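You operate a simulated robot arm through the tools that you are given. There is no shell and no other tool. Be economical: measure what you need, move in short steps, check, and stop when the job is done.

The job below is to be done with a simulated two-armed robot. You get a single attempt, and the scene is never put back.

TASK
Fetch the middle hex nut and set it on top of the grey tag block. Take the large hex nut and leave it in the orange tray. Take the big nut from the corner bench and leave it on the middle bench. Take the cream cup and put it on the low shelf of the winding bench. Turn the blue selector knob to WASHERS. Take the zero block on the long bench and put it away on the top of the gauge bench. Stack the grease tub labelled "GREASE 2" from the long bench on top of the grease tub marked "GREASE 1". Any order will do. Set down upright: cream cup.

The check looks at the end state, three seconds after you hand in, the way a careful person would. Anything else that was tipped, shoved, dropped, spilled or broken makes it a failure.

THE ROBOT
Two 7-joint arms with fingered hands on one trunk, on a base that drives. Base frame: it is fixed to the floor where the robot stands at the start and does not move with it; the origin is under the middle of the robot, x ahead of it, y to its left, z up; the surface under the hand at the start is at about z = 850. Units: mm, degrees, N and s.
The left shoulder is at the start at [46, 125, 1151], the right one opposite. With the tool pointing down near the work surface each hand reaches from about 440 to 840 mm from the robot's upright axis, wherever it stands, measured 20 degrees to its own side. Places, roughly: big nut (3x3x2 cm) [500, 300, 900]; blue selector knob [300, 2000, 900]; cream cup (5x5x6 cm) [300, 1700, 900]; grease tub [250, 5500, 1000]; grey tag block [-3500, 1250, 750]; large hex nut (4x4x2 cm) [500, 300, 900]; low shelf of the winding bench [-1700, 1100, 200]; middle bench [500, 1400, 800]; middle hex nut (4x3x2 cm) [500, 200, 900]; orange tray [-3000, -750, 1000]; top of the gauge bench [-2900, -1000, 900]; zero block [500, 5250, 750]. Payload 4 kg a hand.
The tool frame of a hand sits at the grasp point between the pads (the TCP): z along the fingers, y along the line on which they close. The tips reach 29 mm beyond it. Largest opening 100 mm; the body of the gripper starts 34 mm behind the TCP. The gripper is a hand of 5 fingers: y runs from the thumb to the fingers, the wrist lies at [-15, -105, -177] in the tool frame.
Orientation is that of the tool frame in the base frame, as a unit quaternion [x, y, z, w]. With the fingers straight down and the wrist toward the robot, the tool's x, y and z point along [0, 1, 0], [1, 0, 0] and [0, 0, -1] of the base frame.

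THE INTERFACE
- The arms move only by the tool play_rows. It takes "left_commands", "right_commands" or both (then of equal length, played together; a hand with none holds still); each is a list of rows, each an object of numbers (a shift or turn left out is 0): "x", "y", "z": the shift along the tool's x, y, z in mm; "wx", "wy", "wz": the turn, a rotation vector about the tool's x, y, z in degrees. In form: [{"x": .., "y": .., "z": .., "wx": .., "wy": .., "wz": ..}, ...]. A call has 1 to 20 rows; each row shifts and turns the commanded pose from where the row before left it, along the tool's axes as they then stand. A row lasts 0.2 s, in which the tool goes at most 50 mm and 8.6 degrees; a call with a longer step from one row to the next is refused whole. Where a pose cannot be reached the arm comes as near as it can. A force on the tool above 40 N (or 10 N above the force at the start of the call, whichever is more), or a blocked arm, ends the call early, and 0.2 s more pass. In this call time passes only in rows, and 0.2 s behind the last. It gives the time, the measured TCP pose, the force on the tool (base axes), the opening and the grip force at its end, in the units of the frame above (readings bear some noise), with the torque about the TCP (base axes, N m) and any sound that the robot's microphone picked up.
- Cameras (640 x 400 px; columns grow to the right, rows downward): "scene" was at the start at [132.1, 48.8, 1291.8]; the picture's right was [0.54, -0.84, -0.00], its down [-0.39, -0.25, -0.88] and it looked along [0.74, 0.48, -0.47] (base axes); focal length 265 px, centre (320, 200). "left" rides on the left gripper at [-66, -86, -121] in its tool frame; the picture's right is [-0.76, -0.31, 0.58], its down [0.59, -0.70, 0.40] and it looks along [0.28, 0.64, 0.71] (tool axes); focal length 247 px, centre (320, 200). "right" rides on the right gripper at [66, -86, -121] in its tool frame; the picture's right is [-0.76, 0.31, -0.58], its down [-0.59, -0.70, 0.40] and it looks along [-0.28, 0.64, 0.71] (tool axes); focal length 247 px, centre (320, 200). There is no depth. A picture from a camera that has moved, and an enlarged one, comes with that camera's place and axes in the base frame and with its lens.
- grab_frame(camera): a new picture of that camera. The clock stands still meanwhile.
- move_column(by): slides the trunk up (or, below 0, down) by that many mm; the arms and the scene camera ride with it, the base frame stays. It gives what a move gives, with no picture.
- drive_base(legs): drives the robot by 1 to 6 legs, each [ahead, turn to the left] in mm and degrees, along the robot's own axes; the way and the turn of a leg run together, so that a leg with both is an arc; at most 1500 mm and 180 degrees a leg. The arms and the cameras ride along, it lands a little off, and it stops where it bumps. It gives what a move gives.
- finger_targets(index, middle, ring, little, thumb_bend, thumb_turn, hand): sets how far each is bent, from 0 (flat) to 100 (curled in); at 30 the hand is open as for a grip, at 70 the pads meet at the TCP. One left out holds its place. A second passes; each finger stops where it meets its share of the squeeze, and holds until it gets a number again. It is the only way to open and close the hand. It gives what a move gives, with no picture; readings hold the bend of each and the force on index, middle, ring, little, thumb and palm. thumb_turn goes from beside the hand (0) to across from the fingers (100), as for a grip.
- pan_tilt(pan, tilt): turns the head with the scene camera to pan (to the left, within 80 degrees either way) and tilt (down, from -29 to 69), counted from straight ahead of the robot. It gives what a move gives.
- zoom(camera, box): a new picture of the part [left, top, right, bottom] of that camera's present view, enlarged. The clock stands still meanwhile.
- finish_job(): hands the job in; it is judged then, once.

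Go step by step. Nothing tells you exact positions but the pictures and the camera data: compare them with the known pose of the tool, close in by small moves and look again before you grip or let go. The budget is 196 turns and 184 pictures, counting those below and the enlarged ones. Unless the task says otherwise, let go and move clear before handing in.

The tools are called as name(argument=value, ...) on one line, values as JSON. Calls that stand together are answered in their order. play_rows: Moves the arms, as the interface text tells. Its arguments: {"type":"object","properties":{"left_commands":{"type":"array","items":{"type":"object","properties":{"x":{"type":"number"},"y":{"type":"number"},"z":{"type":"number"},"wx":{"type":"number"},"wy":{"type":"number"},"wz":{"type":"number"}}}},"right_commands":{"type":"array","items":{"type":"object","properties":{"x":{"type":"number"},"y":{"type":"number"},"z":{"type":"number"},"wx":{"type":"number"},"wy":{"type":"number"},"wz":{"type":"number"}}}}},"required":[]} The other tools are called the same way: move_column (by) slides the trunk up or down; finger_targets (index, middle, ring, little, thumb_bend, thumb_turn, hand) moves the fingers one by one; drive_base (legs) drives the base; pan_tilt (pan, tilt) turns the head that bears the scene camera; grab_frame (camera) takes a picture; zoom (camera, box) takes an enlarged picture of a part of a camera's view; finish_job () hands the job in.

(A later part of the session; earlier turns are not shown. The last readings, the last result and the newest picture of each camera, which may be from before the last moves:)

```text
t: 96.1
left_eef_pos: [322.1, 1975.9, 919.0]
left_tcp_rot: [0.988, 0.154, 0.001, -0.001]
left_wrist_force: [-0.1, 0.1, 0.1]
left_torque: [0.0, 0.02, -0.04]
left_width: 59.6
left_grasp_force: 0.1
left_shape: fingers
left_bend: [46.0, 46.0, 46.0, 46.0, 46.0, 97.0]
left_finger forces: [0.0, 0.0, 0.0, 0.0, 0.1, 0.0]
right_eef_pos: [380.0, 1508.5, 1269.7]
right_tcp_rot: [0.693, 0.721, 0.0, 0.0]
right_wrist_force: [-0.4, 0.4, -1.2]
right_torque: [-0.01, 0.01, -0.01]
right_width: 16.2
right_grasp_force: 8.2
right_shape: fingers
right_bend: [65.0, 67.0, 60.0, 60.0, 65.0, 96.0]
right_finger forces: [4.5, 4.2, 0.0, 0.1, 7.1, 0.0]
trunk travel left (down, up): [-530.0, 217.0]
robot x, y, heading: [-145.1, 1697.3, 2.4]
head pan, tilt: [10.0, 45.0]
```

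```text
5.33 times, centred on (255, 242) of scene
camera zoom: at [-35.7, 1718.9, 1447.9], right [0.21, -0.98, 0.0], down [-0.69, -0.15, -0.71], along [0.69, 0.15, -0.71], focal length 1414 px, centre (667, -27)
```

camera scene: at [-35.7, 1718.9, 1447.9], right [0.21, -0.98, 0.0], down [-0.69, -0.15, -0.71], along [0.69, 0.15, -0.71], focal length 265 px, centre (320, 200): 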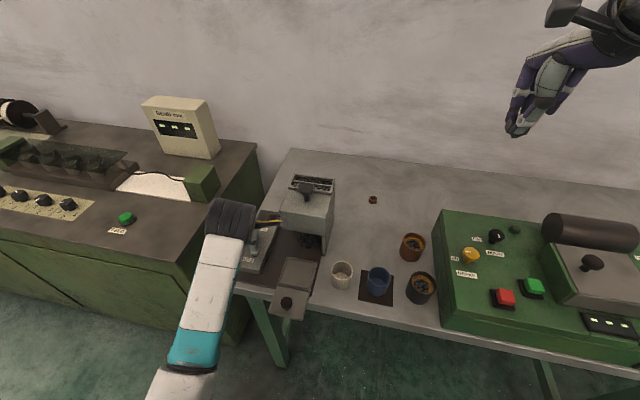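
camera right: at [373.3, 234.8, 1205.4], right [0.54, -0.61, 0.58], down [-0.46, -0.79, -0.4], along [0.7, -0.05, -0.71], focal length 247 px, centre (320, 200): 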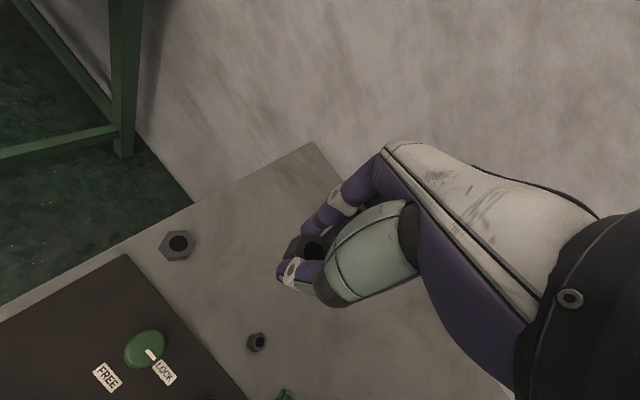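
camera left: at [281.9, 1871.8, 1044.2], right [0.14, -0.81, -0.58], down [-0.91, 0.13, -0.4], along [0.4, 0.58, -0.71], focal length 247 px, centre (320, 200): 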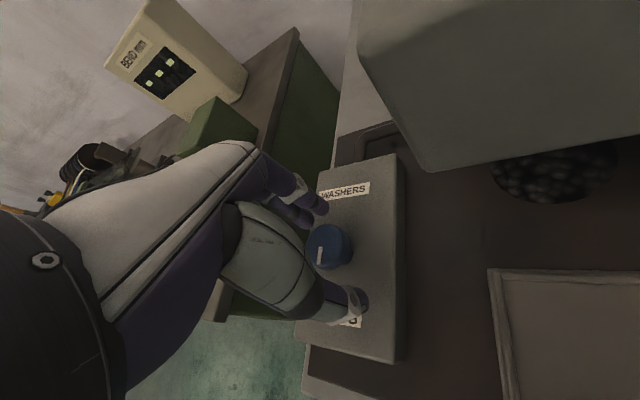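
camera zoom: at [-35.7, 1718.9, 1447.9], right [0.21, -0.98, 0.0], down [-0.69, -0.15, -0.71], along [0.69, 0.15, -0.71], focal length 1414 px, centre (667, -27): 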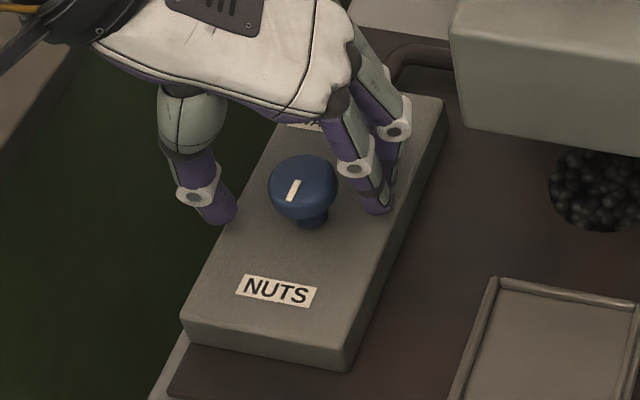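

The knob stands as before: clockwise is against its stop, the fingers slipped. I regrip here and turn counter-clockwise.

finger_targets(hand="left", index=72, middle=72, thumb_bend=72)

play_rows(left_commands=[{"wz": -8}, {"wz": -8}, {"wz": -8}, {"wz": -8}, {"wz": -8}, {"wz": -8}, {}])

zoom(camera="scene", box=[210, 205, 300, 280])

zoom(camera="left", box=[250, 150, 450, 350])

```text
t: 97.1
left_eef_pos: [321.5, 1973.3, 918.2]
left_tcp_rot: [0.988, 0.152, -0.001, 0.0]
left_wrist_force: [4.0, -9.0, -5.1]
left_torque: [-0.17, -0.07, 0.02]
left_width: 22.8
left_grasp_force: 11.7
left_shape: fingers
left_bend: [60.0, 64.0, 46.0, 46.0, 66.0, 97.0]
left_finger forces: [9.1, 7.4, 0.1, 0.0, 7.3, 0.1]
right_eef_pos: [380.8, 1506.7, 1269.2]
right_tcp_rot: [0.694, 0.72, 0.001, -0.002]
right_wrist_force: [-0.6, -0.1, -0.7]
right_torque: [-0.01, -0.02, 0.0]
right_width: 16.0
right_grasp_force: 8.1
right_shape: fingers
right_bend: [65.0, 67.0, 60.0, 60.0, 65.0, 96.0]
right_finger forces: [4.4, 4.3, 0.1, 0.0, 7.1, 0.0]
trunk travel left (down, up): [-530.0, 217.0]
robot x, y, heading: [-140.9, 1700.2, 2.0]
head pan, tilt: [10.0, 45.0]
```

```text
t: 98.7
left_eef_pos: [320.7, 1974.4, 917.1]
left_tcp_rot: [0.839, 0.544, -0.001, -0.001]
left_wrist_force: [4.7, -0.3, -4.0]
left_torque: [-0.03, -0.05, -0.01]
left_width: 22.3
left_grasp_force: 11.2
left_shape: fingers
left_bend: [60.0, 65.0, 46.0, 46.0, 66.0, 96.0]
left_finger forces: [7.7, 6.3, 0.1, 0.0, 8.8, 0.1]
right_eef_pos: [381.5, 1508.3, 1268.7]
right_tcp_rot: [0.694, 0.72, -0.001, -0.001]
right_wrist_force: [-0.7, -0.4, -1.3]
right_torque: [-0.02, -0.03, -0.01]
right_width: 15.9
right_grasp_force: 7.3
right_shape: fingers
right_bend: [65.0, 67.0, 60.0, 60.0, 65.0, 96.0]
right_finger forces: [4.6, 4.1, 0.0, 0.0, 7.0, 0.1]
trunk travel left (down, up): [-530.0, 217.0]
robot x, y, heading: [-145.8, 1699.1, 2.3]
head pan, tilt: [10.0, 45.0]
```

```text
5.33 times, centred on (255, 242) of scene
camera zoom: at [-34.7, 1719.0, 1447.7], right [0.21, -0.98, 0.0], down [-0.69, -0.15, -0.71], along [0.69, 0.15, -0.71], focal length 1414 px, centre (667, -27)
```

zoom: 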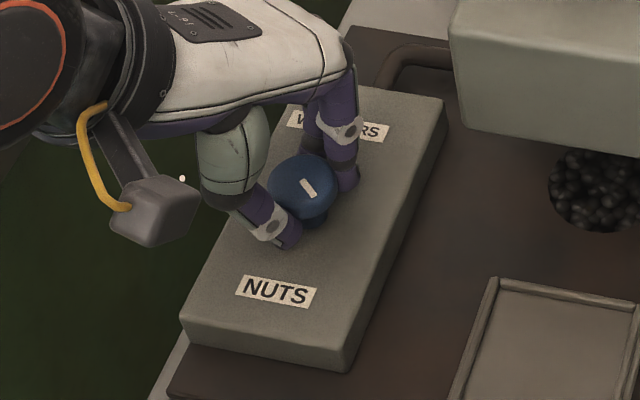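

```text
2.00 times, centred on (350, 250) of left
camera zoom: at [217.3, 1949.0, 1039.5], right [-0.59, -0.56, -0.58], down [-0.4, 0.83, -0.4], along [0.7, 0.0, -0.71], focal length 494 px, centre (260, 100)
```

zoom: 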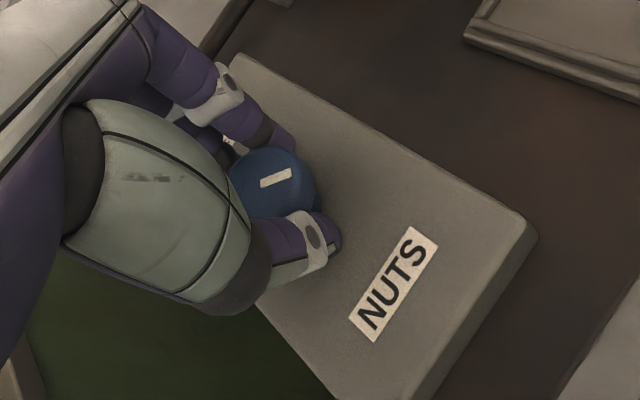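

It turns freely counter-clockwise. Continue.

play_rows(left_commands=[{"wz": -8}, {"wz": -8}, {"wz": -8}, {"wz": -8}, {"wz": -8}, {"wz": -8}, {"wz": -8}, {"wz": -8}, {}])

zoom(camera="left", box=[250, 150, 450, 350])

zoom(camera="scene", box=[210, 205, 300, 280])

```text
t: 100.7
left_eef_pos: [322.3, 1974.0, 918.6]
left_tcp_rot: [0.424, 0.906, -0.001, -0.001]
left_wrist_force: [0.2, 1.3, -2.3]
left_torque: [-0.02, -0.01, -0.02]
left_width: 22.0
left_grasp_force: 11.2
left_shape: fingers
left_bend: [61.0, 66.0, 46.0, 46.0, 66.0, 96.0]
left_finger forces: [7.2, 5.9, 0.0, 0.0, 9.1, 0.0]
right_eef_pos: [381.3, 1508.3, 1270.1]
right_tcp_rot: [0.694, 0.72, 0.0, 0.0]
right_wrist_force: [-0.7, -0.8, -0.7]
right_torque: [0.0, 0.0, -0.01]
right_width: 16.1
right_grasp_force: 7.2
right_shape: fingers
right_bend: [65.0, 67.0, 60.0, 60.0, 65.0, 96.0]
right_finger forces: [4.5, 4.2, 0.0, 0.0, 7.0, 0.1]
trunk travel left (down, up): [-530.0, 217.0]
robot x, y, heading: [-146.8, 1703.6, 2.3]
head pan, tilt: [10.0, 45.0]
```

```text
2.00 times, centred on (350, 250) of left
camera zoom: at [298.3, 1868.6, 1038.8], right [0.25, -0.78, -0.58], down [-0.92, 0.0, -0.4], along [0.31, 0.63, -0.71], focal length 494 px, centre (260, 100)
```

zoom: 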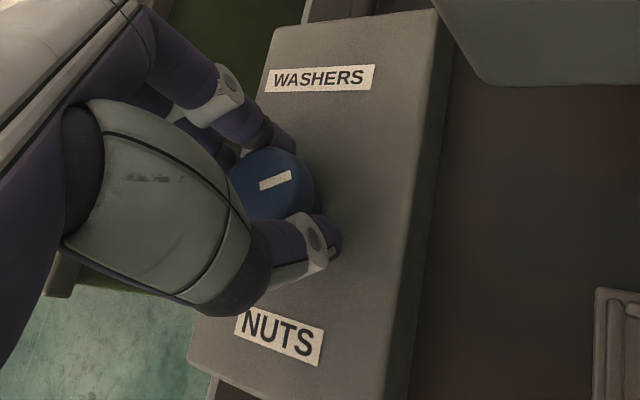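

```text
5.33 times, centred on (255, 242) of scene
camera zoom: at [-35.4, 1719.3, 1447.8], right [0.21, -0.98, 0.0], down [-0.69, -0.15, -0.71], along [0.69, 0.15, -0.71], focal length 1414 px, centre (667, -27)
```

zoom: 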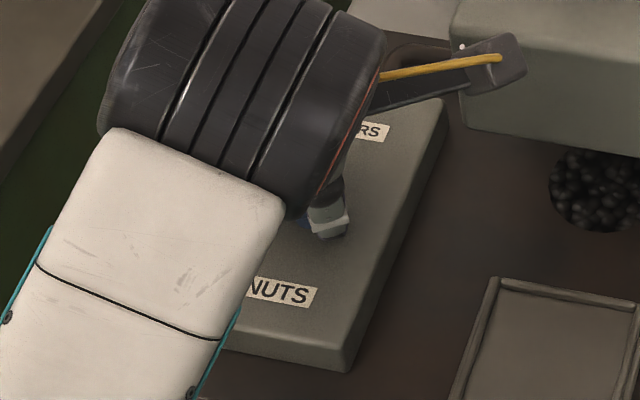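

Turned 112°. I release, swing the hand back clockwise, and regrip for the rest.

finger_targets(hand="left", index=46, middle=46, thumb_bend=46)

play_rows(left_commands=[{"z": -15}, {"z": -10, "wz": 8}, {"wz": 8}, {"wz": 8}, {"wz": 8}, {"wz": 8}, {"wz": 8}, {"wz": 8}, {"wz": 8}, {"wz": 8}, {}])

zoom(camera="left", box=[250, 150, 450, 350])

zoom(camera="scene", box=[210, 205, 300, 280])

```text
t: 101.7
left_eef_pos: [321.6, 1973.1, 918.5]
left_tcp_rot: [0.426, 0.905, -0.001, 0.0]
left_wrist_force: [-0.1, -0.5, -0.3]
left_torque: [-0.03, 0.0, 0.01]
left_width: 59.9
left_grasp_force: 0.2
left_shape: fingers
left_bend: [46.0, 46.0, 46.0, 46.0, 46.0, 97.0]
left_finger forces: [0.0, 0.0, 0.0, 0.1, 0.0, 0.0]
right_eef_pos: [381.1, 1508.3, 1270.5]
right_tcp_rot: [0.694, 0.72, 0.0, 0.0]
right_wrist_force: [-0.5, -0.5, -1.0]
right_torque: [-0.01, 0.0, -0.02]
right_width: 15.6
right_grasp_force: 7.1
right_shape: fingers
right_bend: [65.0, 67.0, 60.0, 60.0, 65.0, 96.0]
right_finger forces: [4.5, 4.2, 0.0, 0.0, 7.0, 0.0]
trunk travel left (down, up): [-530.0, 217.0]
robot x, y, heading: [-144.6, 1700.9, 2.6]
head pan, tilt: [10.0, 45.0]
```

```text
t: 104.1
left_eef_pos: [321.0, 1972.8, 944.2]
left_tcp_rot: [0.876, 0.482, 0.001, 0.0]
left_wrist_force: [-0.1, -0.1, -0.6]
left_torque: [0.02, 0.01, -0.01]
left_width: 59.3
left_grasp_force: 0.1
left_shape: fingers
left_bend: [46.0, 46.0, 46.0, 46.0, 46.0, 98.0]
left_finger forces: [0.0, 0.0, 0.1, 0.0, 0.0, 0.1]
right_eef_pos: [380.5, 1508.3, 1269.9]
right_tcp_rot: [0.694, 0.72, 0.001, 0.0]
right_wrist_force: [-0.4, 0.1, -0.9]
right_torque: [0.02, -0.03, 0.02]
right_width: 15.8
right_grasp_force: 8.4
right_shape: fingers
right_bend: [65.0, 67.0, 60.0, 60.0, 65.0, 96.0]
right_finger forces: [4.5, 4.1, 0.1, 0.0, 7.0, 0.0]
trunk travel left (down, up): [-530.0, 217.0]
robot x, y, heading: [-144.5, 1699.4, 2.3]
head pan, tilt: [10.0, 45.0]
```

```text
2.00 times, centred on (350, 250) of left
camera zoom: at [213.9, 1963.9, 1064.9], right [-0.67, -0.47, -0.58], down [-0.28, 0.87, -0.4], along [0.69, -0.1, -0.71], focal length 494 px, centre (260, 100)
```

zoom: 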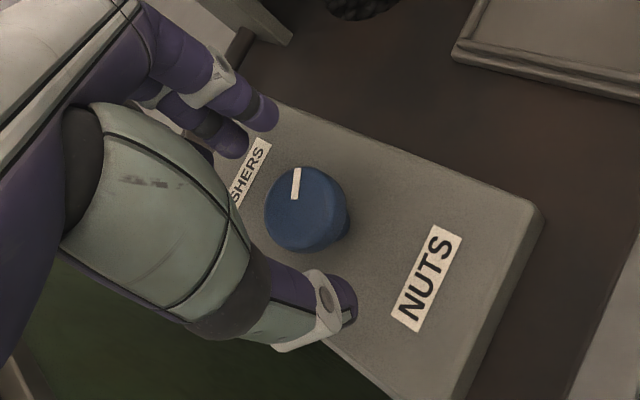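

```text
5.33 times, centred on (255, 242) of scene
camera zoom: at [-35.7, 1718.7, 1447.9], right [0.21, -0.98, 0.0], down [-0.69, -0.15, -0.71], along [0.69, 0.15, -0.71], focal length 1414 px, centre (667, -27)
```

zoom: 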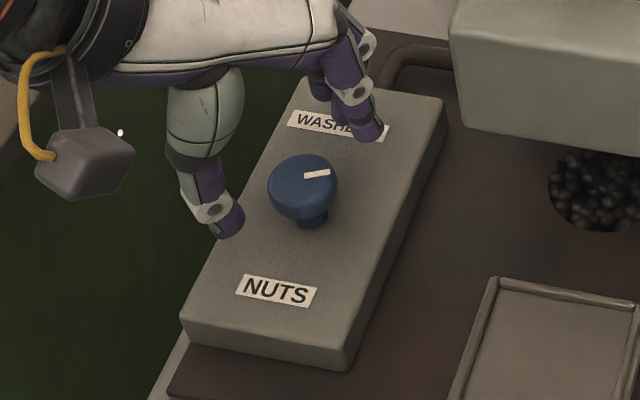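

Pointer is now about 60° short of WASHERS. Regrip and turn on.

play_rows(left_commands=[{"z": 15}, {"z": 10}, {}])

finger_targets(hand="left", index=72, middle=72, thumb_bend=72)

play_rows(left_commands=[{"wz": -8}, {"wz": -8}, {"wz": -8}, {"wz": -8}, {"wz": -8}, {}])

zoom(camera="left", box=[250, 150, 450, 350])

```text
t: 104.9
left_eef_pos: [320.3, 1973.1, 917.4]
left_tcp_rot: [0.876, 0.482, 0.0, 0.0]
left_wrist_force: [0.2, -0.4, 0.6]
left_torque: [-0.02, 0.04, 0.0]
left_width: 59.6
left_grasp_force: 0.0
left_shape: fingers
left_bend: [46.0, 46.0, 46.0, 46.0, 46.0, 98.0]
left_finger forces: [0.0, 0.0, 0.0, 0.1, 0.1, 0.1]
right_eef_pos: [380.0, 1508.0, 1269.8]
right_tcp_rot: [0.694, 0.72, 0.0, -0.001]
right_wrist_force: [0.5, 0.3, -0.9]
right_torque: [-0.01, -0.04, 0.02]
right_width: 16.0
right_grasp_force: 8.0
right_shape: fingers
right_bend: [65.0, 67.0, 60.0, 60.0, 65.0, 96.0]
right_finger forces: [4.5, 4.2, 0.0, 0.0, 7.0, 0.0]
trunk travel left (down, up): [-530.0, 217.0]
robot x, y, heading: [-147.3, 1703.9, 2.3]
head pan, tilt: [10.0, 45.0]
```

```text
t: 105.9
left_eef_pos: [322.0, 1971.9, 917.5]
left_tcp_rot: [0.876, 0.481, -0.001, -0.001]
left_wrist_force: [6.1, -2.5, -5.1]
left_torque: [0.0, -0.1, 0.0]
left_width: 21.3
left_grasp_force: 12.0
left_shape: fingers
left_bend: [61.0, 65.0, 46.0, 46.0, 65.0, 97.0]
left_finger forces: [9.0, 6.4, 0.0, 0.0, 7.8, 0.0]
right_eef_pos: [380.7, 1509.1, 1269.1]
right_tcp_rot: [0.694, 0.72, 0.0, -0.001]
right_wrist_force: [-0.8, 0.4, -1.2]
right_torque: [-0.01, -0.02, 0.01]
right_width: 16.2
right_grasp_force: 8.1
right_shape: fingers
right_bend: [65.0, 67.0, 60.0, 60.0, 65.0, 96.0]
right_finger forces: [4.5, 4.2, 0.0, 0.0, 7.0, 0.0]
trunk travel left (down, up): [-530.0, 217.0]
robot x, y, heading: [-144.9, 1703.9, 2.4]
head pan, tilt: [10.0, 45.0]
```

```text
t: 107.3
left_eef_pos: [321.0, 1973.7, 918.5]
left_tcp_rot: [0.658, 0.753, -0.001, 0.0]
left_wrist_force: [2.6, -0.8, -7.7]
left_torque: [-0.02, -0.01, -0.02]
left_width: 21.5
left_grasp_force: 11.2
left_shape: fingers
left_bend: [61.0, 66.0, 46.0, 46.0, 65.0, 96.0]
left_finger forces: [7.9, 5.5, 0.1, 0.1, 9.0, 0.0]
right_eef_pos: [381.6, 1508.0, 1268.2]
right_tcp_rot: [0.694, 0.72, -0.001, -0.001]
right_wrist_force: [-0.2, 0.2, -0.5]
right_torque: [-0.01, 0.06, 0.01]
right_width: 15.9
right_grasp_force: 7.8
right_shape: fingers
right_bend: [65.0, 67.0, 60.0, 60.0, 65.0, 96.0]
right_finger forces: [4.5, 4.2, 0.0, 0.0, 7.0, 0.0]
trunk travel left (down, up): [-530.0, 217.0]
robot x, y, heading: [-144.2, 1698.6, 2.3]
head pan, tilt: [10.0, 45.0]
```

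```text
2.00 times, centred on (350, 250) of left
camera zoom: at [246.7, 1897.2, 1038.7], right [-0.2, -0.79, -0.58], down [-0.78, 0.49, -0.4], along [0.6, 0.37, -0.71], focal length 494 px, centre (260, 100)
```

zoom: 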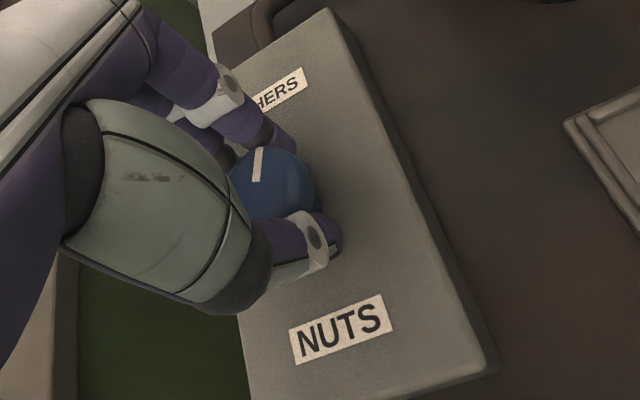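

play_rows(left_commands=[{"wz": -7}, {"wz": -7}, {}])

```text
t: 108.1
left_eef_pos: [321.5, 1972.6, 917.7]
left_tcp_rot: [0.562, 0.827, -0.001, -0.002]
left_wrist_force: [1.7, 0.0, -11.4]
left_torque: [-0.05, 0.01, 0.0]
left_width: 21.7
left_grasp_force: 11.2
left_shape: fingers
left_bend: [61.0, 66.0, 46.0, 46.0, 65.0, 96.0]
left_finger forces: [7.4, 5.8, 0.1, 0.0, 9.8, 0.0]
right_eef_pos: [381.4, 1509.0, 1269.4]
right_tcp_rot: [0.694, 0.72, -0.001, -0.001]
right_wrist_force: [-0.2, 0.6, -0.6]
right_torque: [-0.02, 0.01, 0.0]
right_width: 15.8
right_grasp_force: 7.5
right_shape: fingers
right_bend: [65.0, 67.0, 60.0, 60.0, 65.0, 96.0]
right_finger forces: [4.4, 4.2, 0.0, 0.0, 6.9, 0.1]
trunk travel left (down, up): [-530.0, 217.0]
robot x, y, heading: [-145.5, 1699.4, 2.2]
head pan, tilt: [10.0, 45.0]
```

Release and look.

finger_targets(hand="left", index=44, middle=44, thumb_bend=44)

play_rows(left_commands=[{"z": -30}, {"z": -40}, {"z": -45}, {}])

zoom(camera="left", box=[300, 200, 460, 360])

zoom(camera="scene", box=[210, 205, 300, 280])

```text
t: 109.1
left_eef_pos: [320.8, 1973.3, 919.9]
left_tcp_rot: [0.562, 0.827, 0.0, 0.0]
left_wrist_force: [-1.0, -0.9, 0.1]
left_torque: [-0.03, 0.01, 0.01]
left_width: 64.6
left_grasp_force: 0.2
left_shape: fingers
left_bend: [44.0, 44.0, 46.0, 46.0, 44.0, 97.0]
left_finger forces: [0.1, 0.0, 0.0, 0.1, 0.0, 0.1]
right_eef_pos: [379.8, 1507.6, 1269.1]
right_tcp_rot: [0.694, 0.72, 0.0, 0.001]
right_wrist_force: [0.2, -0.8, 0.8]
right_torque: [0.0, 0.01, -0.02]
right_width: 15.8
right_grasp_force: 7.8
right_shape: fingers
right_bend: [65.0, 67.0, 60.0, 60.0, 65.0, 96.0]
right_finger forces: [4.5, 4.2, 0.0, 0.0, 6.9, 0.0]
trunk travel left (down, up): [-530.0, 217.0]
robot x, y, heading: [-145.4, 1697.7, 2.3]
head pan, tilt: [10.0, 45.0]
```

```text
t: 110.1
left_eef_pos: [322.6, 1975.0, 1032.8]
left_tcp_rot: [0.561, 0.828, -0.001, -0.001]
left_wrist_force: [0.2, 0.2, -0.5]
left_torque: [0.0, -0.03, 0.03]
left_width: 64.3
left_grasp_force: 0.0
left_shape: fingers
left_bend: [44.0, 44.0, 46.0, 46.0, 44.0, 98.0]
left_finger forces: [0.1, 0.1, 0.0, 0.1, 0.0, 0.0]
right_eef_pos: [380.3, 1507.3, 1269.6]
right_tcp_rot: [0.694, 0.72, 0.0, 0.0]
right_wrist_force: [1.0, 0.1, 0.0]
right_torque: [0.02, 0.02, -0.03]
right_width: 16.0
right_grasp_force: 7.0
right_shape: fingers
right_bend: [65.0, 67.0, 60.0, 60.0, 65.0, 96.0]
right_finger forces: [4.6, 4.2, 0.1, 0.1, 7.0, 0.1]
trunk travel left (down, up): [-530.0, 217.0]
robot x, y, heading: [-145.4, 1702.2, 2.3]
head pan, tilt: [10.0, 45.0]
```

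```text
2.50 times, centred on (380, 280) of left
camera zoom: at [267.8, 1882.0, 1153.2], right [-0.01, -0.82, -0.58], down [-0.87, 0.29, -0.4], along [0.49, 0.5, -0.71], focal length 617 px, centre (170, 0)
```

zoom: 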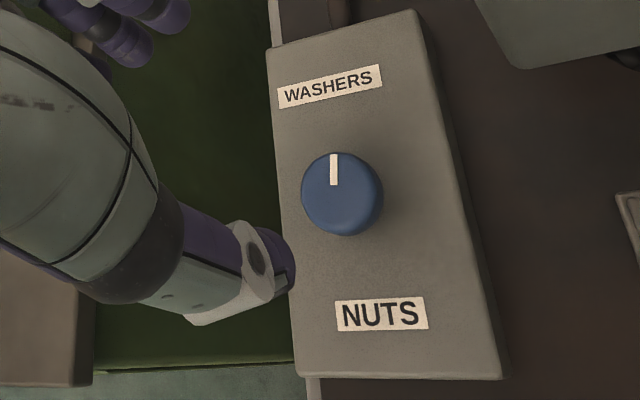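

```text
5.33 times, centred on (255, 242) of scene
camera zoom: at [-35.8, 1719.1, 1447.9], right [0.21, -0.98, 0.0], down [-0.69, -0.15, -0.71], along [0.69, 0.15, -0.71], focal length 1414 px, centre (667, -27)
```

zoom: 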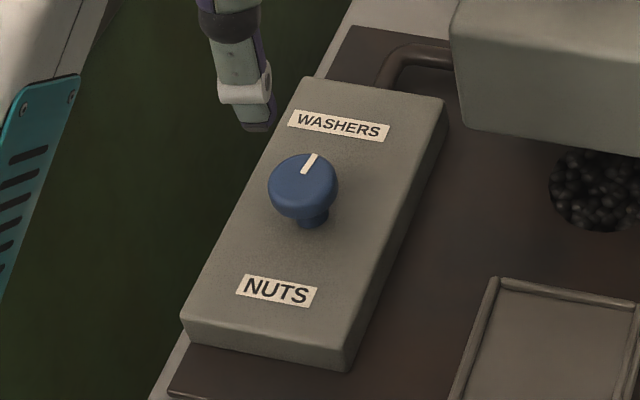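

The pointer is nearly at WASHERS, about 10° short of straight. One more small turn.

play_rows(left_commands=[{"z": 45}, {"z": 45}, {"z": 25, "x": -1, "y": -1}, {}])

finger_targets(hand="left", index=72, middle=72, thumb_bend=72)

play_rows(left_commands=[{"wz": -6}, {"wz": -5}, {}])

finger_targets(hand="left", index=44, middle=44, thumb_bend=44)

play_rows(left_commands=[{"z": -30}, {"z": -40}, {"z": -45}, {}])

zoom(camera="scene", box=[210, 205, 300, 280])

```text
t: 111.1
left_eef_pos: [323.3, 1974.6, 916.2]
left_tcp_rot: [0.562, 0.827, -0.001, 0.0]
left_wrist_force: [-0.5, 0.1, 0.5]
left_torque: [0.0, 0.01, 0.03]
left_width: 64.9
left_grasp_force: 0.1
left_shape: fingers
left_bend: [44.0, 44.0, 46.0, 46.0, 44.0, 98.0]
left_finger forces: [0.0, 0.0, 0.0, 0.0, 0.0, 0.0]
right_eef_pos: [378.7, 1509.1, 1269.5]
right_tcp_rot: [0.694, 0.72, 0.0, 0.0]
right_wrist_force: [0.9, 0.0, -0.9]
right_torque: [0.0, -0.01, -0.02]
right_width: 15.9
right_grasp_force: 7.8
right_shape: fingers
right_bend: [65.0, 67.0, 60.0, 60.0, 65.0, 96.0]
right_finger forces: [4.5, 4.2, 0.0, 0.0, 6.9, 0.1]
trunk travel left (down, up): [-530.0, 217.0]
robot x, y, heading: [-143.2, 1702.1, 2.3]
head pan, tilt: [10.0, 45.0]
```

```text
t: 112.1
left_eef_pos: [322.1, 1975.2, 916.5]
left_tcp_rot: [0.562, 0.827, -0.001, -0.001]
left_wrist_force: [0.8, 1.4, -4.3]
left_torque: [-0.04, -0.01, 0.02]
left_width: 21.9
left_grasp_force: 11.4
left_shape: fingers
left_bend: [62.0, 67.0, 46.0, 46.0, 64.0, 97.0]
left_finger forces: [8.1, 4.3, 0.0, 0.0, 10.1, 0.0]
right_eef_pos: [380.5, 1508.2, 1270.9]
right_tcp_rot: [0.694, 0.72, -0.001, 0.0]
right_wrist_force: [0.4, 0.4, -1.0]
right_torque: [0.01, 0.0, -0.01]
right_width: 15.9
right_grasp_force: 7.7
right_shape: fingers
right_bend: [65.0, 67.0, 60.0, 60.0, 65.0, 96.0]
right_finger forces: [4.5, 4.1, 0.1, 0.1, 7.0, 0.0]
trunk travel left (down, up): [-530.0, 217.0]
robot x, y, heading: [-139.8, 1703.1, 2.2]
head pan, tilt: [10.0, 45.0]
```

```text
t: 112.9
left_eef_pos: [321.2, 1974.5, 917.4]
left_tcp_rot: [0.479, 0.878, -0.001, -0.001]
left_wrist_force: [3.9, 3.5, -11.2]
left_torque: [0.04, -0.07, -0.07]
left_width: 22.5
left_grasp_force: 11.9
left_shape: fingers
left_bend: [62.0, 66.0, 46.0, 46.0, 64.0, 98.0]
left_finger forces: [8.8, 5.6, 0.0, 0.1, 8.4, 0.0]
right_eef_pos: [381.3, 1508.6, 1269.6]
right_tcp_rot: [0.694, 0.72, -0.001, -0.001]
right_wrist_force: [-0.8, 0.2, -0.1]
right_torque: [0.02, 0.0, -0.04]
right_width: 15.6
right_grasp_force: 8.3
right_shape: fingers
right_bend: [65.0, 67.0, 60.0, 60.0, 65.0, 96.0]
right_finger forces: [4.4, 4.3, 0.0, 0.0, 7.0, 0.0]
trunk travel left (down, up): [-530.0, 217.0]
robot x, y, heading: [-144.1, 1701.7, 2.2]
head pan, tilt: [10.0, 45.0]
```

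```text
t: 113.9
left_eef_pos: [322.2, 1973.9, 918.1]
left_tcp_rot: [0.48, 0.877, 0.001, 0.001]
left_wrist_force: [-0.4, 0.0, 0.0]
left_torque: [-0.01, -0.05, 0.01]
left_width: 64.8
left_grasp_force: 0.1
left_shape: fingers
left_bend: [44.0, 44.0, 46.0, 46.0, 44.0, 98.0]
left_finger forces: [0.0, 0.1, 0.1, 0.1, 0.0, 0.1]
right_eef_pos: [380.4, 1507.7, 1270.5]
right_tcp_rot: [0.694, 0.72, 0.0, 0.0]
right_wrist_force: [-0.1, 1.3, -0.8]
right_torque: [0.01, 0.0, -0.02]
right_width: 16.1
right_grasp_force: 8.3
right_shape: fingers
right_bend: [65.0, 67.0, 60.0, 60.0, 65.0, 96.0]
right_finger forces: [4.5, 4.2, 0.0, 0.1, 7.0, 0.0]
trunk travel left (down, up): [-530.0, 217.0]
robot x, y, heading: [-142.3, 1702.0, 2.4]
head pan, tilt: [10.0, 45.0]
```

```text
t: 114.9
left_eef_pos: [322.4, 1975.5, 1033.4]
left_tcp_rot: [0.48, 0.877, 0.0, 0.0]
left_wrist_force: [0.5, -0.6, 0.0]
left_torque: [0.0, 0.0, 0.02]
left_width: 64.5
left_grasp_force: 0.1
left_shape: fingers
left_bend: [44.0, 44.0, 46.0, 46.0, 44.0, 98.0]
left_finger forces: [0.0, 0.0, 0.1, 0.0, 0.1, 0.0]
right_eef_pos: [380.2, 1509.9, 1269.1]
right_tcp_rot: [0.694, 0.72, 0.0, 0.0]
right_wrist_force: [-0.5, -0.5, -1.1]
right_torque: [0.01, 0.03, 0.01]
right_width: 16.2
right_grasp_force: 8.0
right_shape: fingers
right_bend: [65.0, 67.0, 60.0, 60.0, 65.0, 96.0]
right_finger forces: [4.5, 4.2, 0.1, 0.1, 7.0, 0.0]
trunk travel left (down, up): [-530.0, 217.0]
robot x, y, heading: [-146.2, 1699.3, 2.2]
head pan, tilt: [10.0, 45.0]
```

```text
5.33 times, centred on (255, 242) of scene
camera zoom: at [-35.6, 1718.9, 1447.8], right [0.21, -0.98, 0.0], down [-0.69, -0.15, -0.71], along [0.69, 0.15, -0.71], focal length 1414 px, centre (667, -27)
```

zoom: 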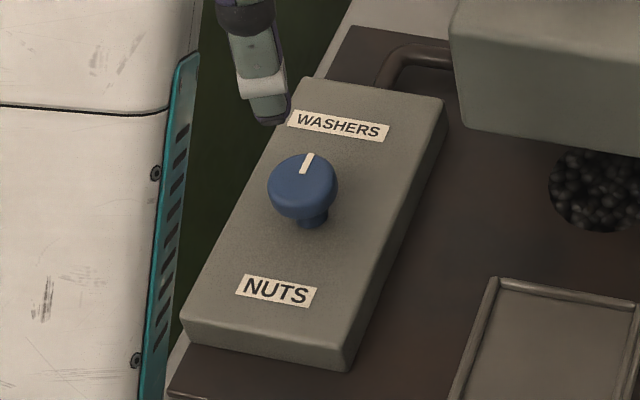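

The knob is at WASHERS. Next the cream cup: square up the hand, back the base off 80 mm, and move over the cup.

play_rows(left_commands=[{"wz": 8, "z": -20}, {"wz": 8, "z": -20}, {"wz": 8, "z": -20}, {"wz": 6.5, "z": -20}, {}])

finger_targets(hand="left", index=30, middle=30, ring=30, little=30, thumb_bend=30)

drive_base(legs=[[-80, 0]])

```text
t: 116.1
left_eef_pos: [322.8, 1973.1, 1113.7]
left_tcp_rot: [0.695, 0.719, -0.001, 0.0]
left_wrist_force: [-0.4, 0.4, -0.1]
left_torque: [0.0, 0.01, 0.03]
left_width: 64.7
left_grasp_force: 0.0
left_shape: fingers
left_bend: [44.0, 44.0, 46.0, 46.0, 44.0, 98.0]
left_finger forces: [0.0, 0.0, 0.0, 0.0, 0.1, 0.0]
right_eef_pos: [381.2, 1507.7, 1270.1]
right_tcp_rot: [0.694, 0.72, 0.0, 0.0]
right_wrist_force: [0.3, -0.5, -0.7]
right_torque: [0.01, -0.01, 0.02]
right_width: 15.8
right_grasp_force: 7.8
right_shape: fingers
right_bend: [65.0, 67.0, 60.0, 60.0, 65.0, 96.0]
right_finger forces: [4.3, 4.2, 0.0, 0.1, 7.0, 0.0]
trunk travel left (down, up): [-530.0, 217.0]
robot x, y, heading: [-143.6, 1702.6, 2.5]
head pan, tilt: [10.0, 45.0]
```

```text
t: 117.1
left_eef_pos: [321.4, 1973.6, 1112.5]
left_tcp_rot: [0.694, 0.72, -0.001, -0.001]
left_wrist_force: [-0.7, 0.6, 1.0]
left_torque: [-0.06, -0.01, 0.02]
left_width: 98.1
left_grasp_force: 0.0
left_shape: fingers
left_bend: [30.0, 30.0, 30.0, 30.0, 30.0, 98.0]
left_finger forces: [0.0, 0.0, 0.1, 0.1, 0.0, 0.0]
right_eef_pos: [379.8, 1508.4, 1268.6]
right_tcp_rot: [0.694, 0.72, 0.0, 0.0]
right_wrist_force: [-0.3, -0.9, -0.2]
right_torque: [-0.01, 0.0, 0.01]
right_width: 15.9
right_grasp_force: 8.0
right_shape: fingers
right_bend: [65.0, 67.0, 60.0, 60.0, 65.0, 96.0]
right_finger forces: [4.4, 4.2, 0.1, 0.0, 7.0, 0.0]
trunk travel left (down, up): [-530.0, 217.0]
robot x, y, heading: [-147.4, 1701.2, 2.3]
head pan, tilt: [10.0, 45.0]
```

```text
t: 118.1
left_eef_pos: [241.5, 1970.1, 1113.5]
left_tcp_rot: [0.694, 0.72, 0.0, 0.0]
left_wrist_force: [-0.2, 0.5, 0.9]
left_torque: [0.02, -0.02, 0.0]
left_width: 98.4
left_grasp_force: 0.1
left_shape: fingers
left_bend: [30.0, 30.0, 30.0, 30.0, 30.0, 98.0]
left_finger forces: [0.0, 0.0, 0.0, 0.0, 0.0, 0.0]
right_eef_pos: [298.8, 1504.0, 1269.2]
right_tcp_rot: [0.694, 0.72, 0.0, 0.001]
right_wrist_force: [-0.4, 0.4, 0.0]
right_torque: [0.0, -0.02, 0.02]
right_width: 15.6
right_grasp_force: 7.9
right_shape: fingers
right_bend: [65.0, 67.0, 60.0, 60.0, 65.0, 96.0]
right_finger forces: [4.5, 4.3, 0.0, 0.0, 7.2, 0.1]
trunk travel left (down, up): [-530.0, 217.0]
robot x, y, heading: [-226.4, 1700.5, 2.3]
head pan, tilt: [10.0, 45.0]
```

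play_rows(left_commands=[{"x": -39, "y": 6}, {"x": -39, "y": 6}, {"x": -39, "y": 6}, {"x": -39, "y": 6}, {"x": -39, "y": 6}, {"x": -39, "y": 7}, {"z": 40}, {"z": 40}, {}])

grab_frame(camera="left")

grab_frame(camera="scene")

```text
t: 120.1
left_eef_pos: [285.1, 1743.2, 1032.4]
left_tcp_rot: [0.694, 0.72, 0.0, 0.0]
left_wrist_force: [0.4, -0.8, 0.2]
left_torque: [-0.03, 0.0, -0.05]
left_width: 98.5
left_grasp_force: 0.1
left_shape: fingers
left_bend: [30.0, 30.0, 30.0, 30.0, 30.0, 98.0]
left_finger forces: [0.1, 0.0, 0.0, 0.0, 0.1, 0.1]
right_eef_pos: [298.8, 1504.5, 1268.9]
right_tcp_rot: [0.694, 0.72, 0.0, 0.0]
right_wrist_force: [0.0, -0.1, -0.2]
right_torque: [0.0, 0.02, 0.01]
right_width: 16.0
right_grasp_force: 7.8
right_shape: fingers
right_bend: [65.0, 67.0, 60.0, 60.0, 65.0, 96.0]
right_finger forces: [4.5, 4.3, 0.1, 0.0, 7.2, 0.0]
trunk travel left (down, up): [-530.0, 217.0]
robot x, y, heading: [-219.3, 1697.6, 2.6]
head pan, tilt: [10.0, 45.0]
```

```text
117 pictures are left
camera left: at [202.3, 1674.2, 1153.0], right [-0.28, -0.77, -0.58], down [-0.72, 0.56, -0.4], along [0.63, 0.31, -0.71], focal length 247 px, centre (320, 200)
```

left: 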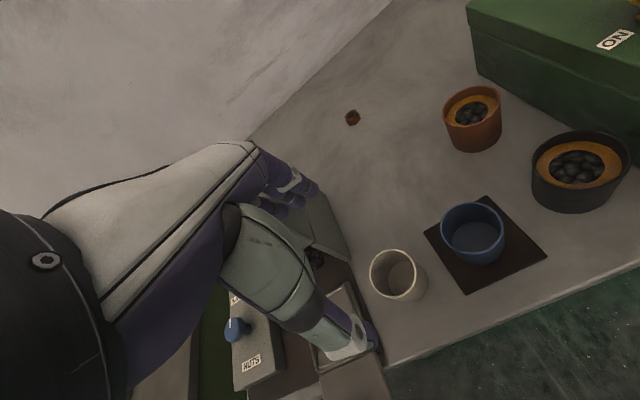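

```text
116 pictures are left
camera scene: at [-115.9, 1716.4, 1447.9], right [0.21, -0.98, 0.0], down [-0.69, -0.15, -0.71], along [0.69, 0.15, -0.71], focal length 265 px, centre (320, 200)
```

scene: 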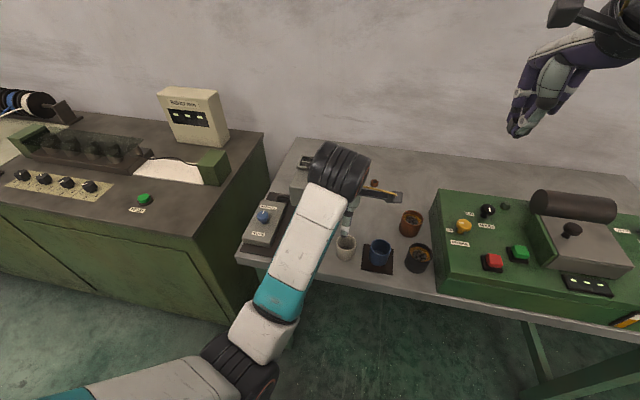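

Cup centre at about (284, 1732). I align and lower around it.

play_rows(left_commands=[{"x": -8, "z": 35}, {"z": 40}, {"z": 40}, {"z": 20}, {"z": 11}, {}])

grab_frame(camera="left")

```text
t: 121.5
left_eef_pos: [288.3, 1731.0, 887.7]
left_tcp_rot: [0.694, 0.72, -0.001, 0.0]
left_wrist_force: [-0.9, 0.0, 0.8]
left_torque: [-0.01, -0.01, 0.04]
left_width: 98.5
left_grasp_force: 0.1
left_shape: fingers
left_bend: [30.0, 30.0, 30.0, 30.0, 30.0, 98.0]
left_finger forces: [0.1, 0.1, 0.0, 0.0, 0.1, 0.0]
right_eef_pos: [300.3, 1503.3, 1269.1]
right_tcp_rot: [0.694, 0.72, 0.0, 0.001]
right_wrist_force: [-0.3, -0.6, -0.1]
right_torque: [0.02, -0.04, 0.03]
right_width: 16.1
right_grasp_force: 7.8
right_shape: fingers
right_bend: [65.0, 67.0, 60.0, 60.0, 65.0, 96.0]
right_finger forces: [4.6, 4.3, 0.0, 0.0, 7.3, 0.1]
trunk travel left (down, up): [-530.0, 217.0]
robot x, y, heading: [-221.7, 1696.8, 2.7]
head pan, tilt: [10.0, 45.0]
```

```text
115 pictures are left
camera left: at [205.3, 1661.9, 1007.3], right [-0.28, -0.77, -0.58], down [-0.72, 0.56, -0.4], along [0.63, 0.31, -0.71], focal length 247 px, centre (320, 200)
```

left: 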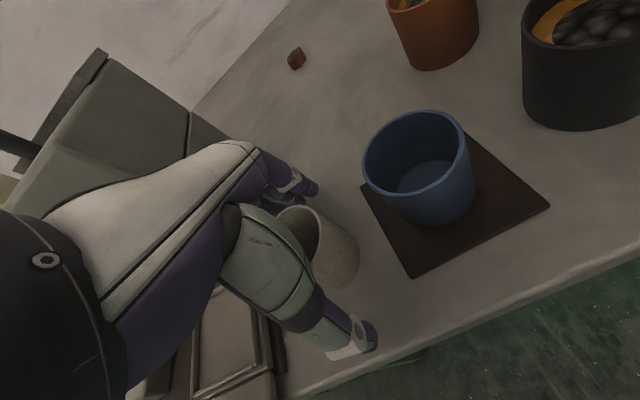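

play_rows(left_commands=[{"y": -4}, {}])

finger_targets(hand="left", index=70, middle=70, ring=70, thumb_bend=70)

play_rows(left_commands=[{"z": -10}, {"z": -25}, {"z": -40}, {"z": -45}, {"z": -45}, {"z": -45}, {"z": -45}, {}])

grab_frame(camera="left")

```text
t: 122.1
left_eef_pos: [283.9, 1730.4, 886.9]
left_tcp_rot: [0.694, 0.72, -0.001, -0.001]
left_wrist_force: [0.0, 0.2, 0.1]
left_torque: [0.02, -0.04, 0.0]
left_width: 98.6
left_grasp_force: 0.0
left_shape: fingers
left_bend: [30.0, 30.0, 30.0, 30.0, 30.0, 98.0]
left_finger forces: [0.0, 0.1, 0.0, 0.0, 0.0, 0.1]
right_eef_pos: [299.7, 1505.0, 1268.7]
right_tcp_rot: [0.694, 0.72, 0.0, 0.0]
right_wrist_force: [0.4, 0.4, -1.0]
right_torque: [-0.01, -0.03, 0.01]
right_width: 15.9
right_grasp_force: 8.3
right_shape: fingers
right_bend: [65.0, 67.0, 60.0, 60.0, 65.0, 96.0]
right_finger forces: [4.5, 4.3, 0.0, 0.0, 7.1, 0.1]
trunk travel left (down, up): [-530.0, 217.0]
robot x, y, heading: [-220.8, 1701.0, 2.7]
head pan, tilt: [10.0, 45.0]
```

```text
t: 123.1
left_eef_pos: [284.2, 1730.9, 886.5]
left_tcp_rot: [0.694, 0.72, -0.001, 0.0]
left_wrist_force: [1.0, -0.3, 0.7]
left_torque: [0.04, 0.03, 0.0]
left_width: 35.9
left_grasp_force: 15.6
left_shape: fingers
left_bend: [61.0, 61.0, 66.0, 30.0, 58.0, 95.0]
left_finger forces: [6.9, 7.0, 2.1, 0.0, 15.2, 0.0]
right_eef_pos: [301.0, 1503.7, 1269.8]
right_tcp_rot: [0.694, 0.72, 0.0, 0.0]
right_wrist_force: [-0.4, -0.3, -1.3]
right_torque: [0.03, -0.03, 0.02]
right_width: 15.8
right_grasp_force: 8.2
right_shape: fingers
right_bend: [65.0, 67.0, 60.0, 60.0, 65.0, 96.0]
right_finger forces: [4.5, 4.3, 0.1, 0.0, 7.2, 0.0]
trunk travel left (down, up): [-530.0, 217.0]
robot x, y, heading: [-224.6, 1699.4, 2.6]
head pan, tilt: [10.0, 45.0]
```

```text
t: 124.9
left_eef_pos: [285.1, 1733.0, 1140.2]
left_tcp_rot: [0.692, 0.721, 0.001, -0.001]
left_wrist_force: [-0.1, -0.4, -1.7]
left_torque: [-0.03, -0.01, 0.0]
left_width: 35.8
left_grasp_force: 15.8
left_shape: fingers
left_bend: [61.0, 61.0, 67.0, 30.0, 59.0, 95.0]
left_finger forces: [6.8, 6.9, 2.3, 0.1, 15.2, 0.1]
right_eef_pos: [299.0, 1505.4, 1269.8]
right_tcp_rot: [0.694, 0.72, 0.0, 0.0]
right_wrist_force: [-0.4, 0.2, -0.2]
right_torque: [-0.01, -0.01, 0.01]
right_width: 15.6
right_grasp_force: 7.8
right_shape: fingers
right_bend: [65.0, 67.0, 60.0, 60.0, 65.0, 96.0]
right_finger forces: [4.4, 4.2, 0.0, 0.0, 7.3, 0.1]
trunk travel left (down, up): [-530.0, 217.0]
robot x, y, heading: [-225.1, 1700.9, 2.4]
head pan, tilt: [10.0, 45.0]
```

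```text
114 pictures are left
camera left: at [202.1, 1664.4, 1260.3], right [-0.28, -0.77, -0.58], down [-0.73, 0.56, -0.4], along [0.63, 0.31, -0.71], focal length 247 px, centre (320, 200)
```

left: 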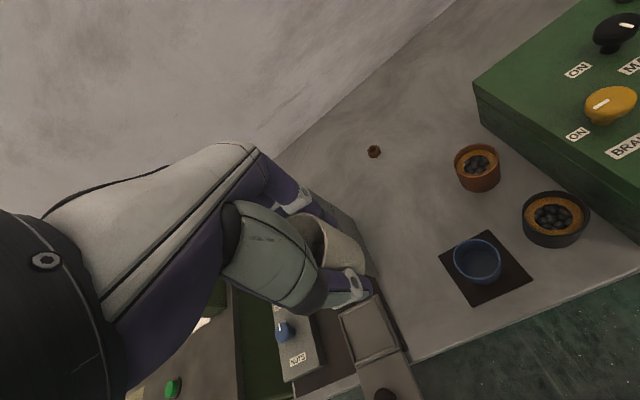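

Cup held. Now I turn toward the winding bench and look.

drive_base(legs=[[-120, 0], [0, 175]])

pan_tilt(pan=15, tilt=20)

grab_frame(camera="scene")

```text
t: 133.6
left_eef_pos: [-855.4, 1686.0, 1138.7]
left_tcp_rot: [-0.702, 0.712, -0.002, -0.001]
left_wrist_force: [0.5, -0.5, -0.7]
left_torque: [0.03, 0.01, 0.01]
left_width: 35.1
left_grasp_force: 14.3
left_shape: fingers
left_bend: [62.0, 62.0, 67.0, 30.0, 59.0, 95.0]
left_finger forces: [6.7, 6.3, 2.2, 0.0, 14.2, 0.1]
right_eef_pos: [-858.9, 1915.5, 1269.3]
right_tcp_rot: [-0.702, 0.712, 0.0, -0.001]
right_wrist_force: [0.3, 0.6, -0.9]
right_torque: [0.0, -0.04, 0.0]
right_width: 15.0
right_grasp_force: 8.1
right_shape: fingers
right_bend: [65.0, 67.0, 60.0, 60.0, 66.0, 96.0]
right_finger forces: [4.4, 4.6, 0.0, 0.0, 7.0, 0.1]
trunk travel left (down, up): [-530.0, 217.0]
robot x, y, heading: [-344.4, 1695.1, 179.4]
head pan, tilt: [10.0, 45.0]
```

```text
t: 134.5
left_eef_pos: [-856.0, 1684.9, 1139.4]
left_tcp_rot: [-0.702, 0.712, -0.001, -0.002]
left_wrist_force: [-0.3, 0.1, -0.9]
left_torque: [0.04, -0.03, -0.06]
left_width: 34.9
left_grasp_force: 15.1
left_shape: fingers
left_bend: [62.0, 62.0, 67.0, 30.0, 59.0, 95.0]
left_finger forces: [6.8, 6.5, 2.3, 0.1, 14.2, 0.0]
right_eef_pos: [-859.3, 1915.3, 1270.1]
right_tcp_rot: [-0.701, 0.713, 0.0, 0.0]
right_wrist_force: [-0.3, -0.5, -0.4]
right_torque: [-0.01, 0.01, 0.05]
right_width: 15.1
right_grasp_force: 7.5
right_shape: fingers
right_bend: [65.0, 67.0, 60.0, 60.0, 66.0, 96.0]
right_finger forces: [4.5, 4.6, 0.0, 0.0, 6.9, 0.0]
trunk travel left (down, up): [-530.0, 217.0]
robot x, y, heading: [-350.1, 1695.5, 179.2]
head pan, tilt: [15.0, 20.0]
```

```text
113 pictures are left
camera scene: at [-469.4, 1670.5, 1486.4], right [-0.25, 0.97, 0.0], down [0.33, 0.09, -0.94], along [-0.91, -0.23, -0.34], focal length 265 px, centre (320, 200)
```

scene: 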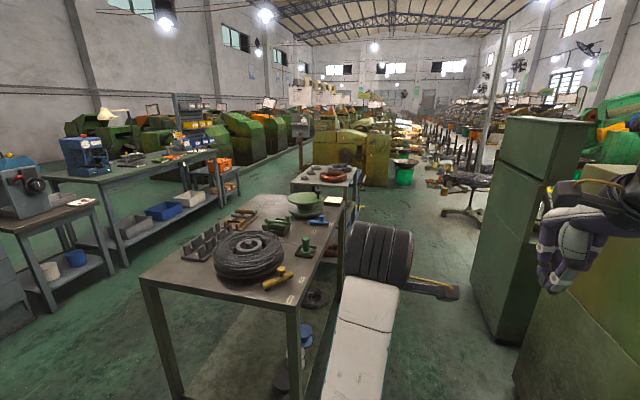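

The winding bench spans about x −2250…−1135, y 780…1410, with a low shelf. I'll go to its north side and face it.

drive_base(legs=[[0, -5], [1150, 0], [0, 95]])

pan_tilt(pan=0, tilt=55)

grab_frame(camera="scene")

```text
t: 144.7
left_eef_pos: [-1425.1, 1278.3, 1138.1]
left_tcp_rot: [1.0, -0.006, 0.002, 0.0]
left_wrist_force: [0.1, 0.5, -0.5]
left_torque: [0.02, -0.01, -0.03]
left_width: 34.3
left_grasp_force: 13.9
left_shape: fingers
left_bend: [62.0, 62.0, 67.0, 30.0, 59.0, 95.0]
left_finger forces: [6.7, 6.3, 2.3, 0.1, 13.7, 0.1]
right_eef_pos: [-1653.4, 1273.7, 1269.9]
right_tcp_rot: [1.0, -0.007, 0.001, 0.0]
right_wrist_force: [0.0, 0.1, -0.4]
right_torque: [0.04, -0.01, -0.01]
right_width: 15.0
right_grasp_force: 8.3
right_shape: fingers
right_bend: [65.0, 67.0, 60.0, 60.0, 66.0, 96.0]
right_finger forces: [4.7, 4.7, 0.0, 0.1, 6.9, 0.0]
trunk travel left (down, up): [-530.0, 217.0]
robot x, y, heading: [-1437.6, 1784.8, -90.4]
head pan, tilt: [15.0, 20.0]
```

```text
t: 145.7
left_eef_pos: [-1424.1, 1278.0, 1139.0]
left_tcp_rot: [1.0, -0.005, 0.003, 0.0]
left_wrist_force: [-0.6, 0.0, -0.7]
left_torque: [0.0, 0.02, -0.01]
left_width: 34.7
left_grasp_force: 14.5
left_shape: fingers
left_bend: [62.0, 62.0, 67.0, 30.0, 59.0, 95.0]
left_finger forces: [6.7, 6.3, 2.3, 0.0, 13.8, 0.0]
right_eef_pos: [-1653.7, 1275.3, 1269.1]
right_tcp_rot: [1.0, -0.007, 0.0, 0.0]
right_wrist_force: [-0.4, -0.3, -1.0]
right_torque: [0.01, -0.01, -0.01]
right_width: 15.0
right_grasp_force: 8.0
right_shape: fingers
right_bend: [65.0, 67.0, 60.0, 60.0, 66.0, 96.0]
right_finger forces: [4.6, 4.8, 0.0, 0.0, 6.9, 0.0]
trunk travel left (down, up): [-530.0, 217.0]
robot x, y, heading: [-1432.2, 1792.3, -90.7]
head pan, tilt: [0.0, 55.0]
```

```text
112 pictures are left
camera scene: at [-1436.8, 1684.5, 1434.5], right [-1.0, 0.01, 0.0], down [0.01, 0.82, -0.57], along [0.0, -0.57, -0.82], focal length 265 px, centre (320, 200)
```

scene: 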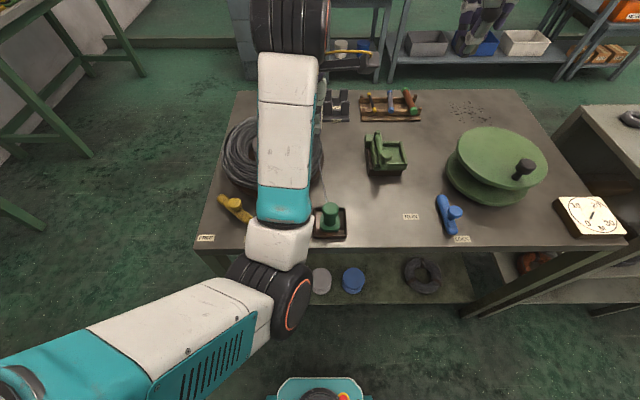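

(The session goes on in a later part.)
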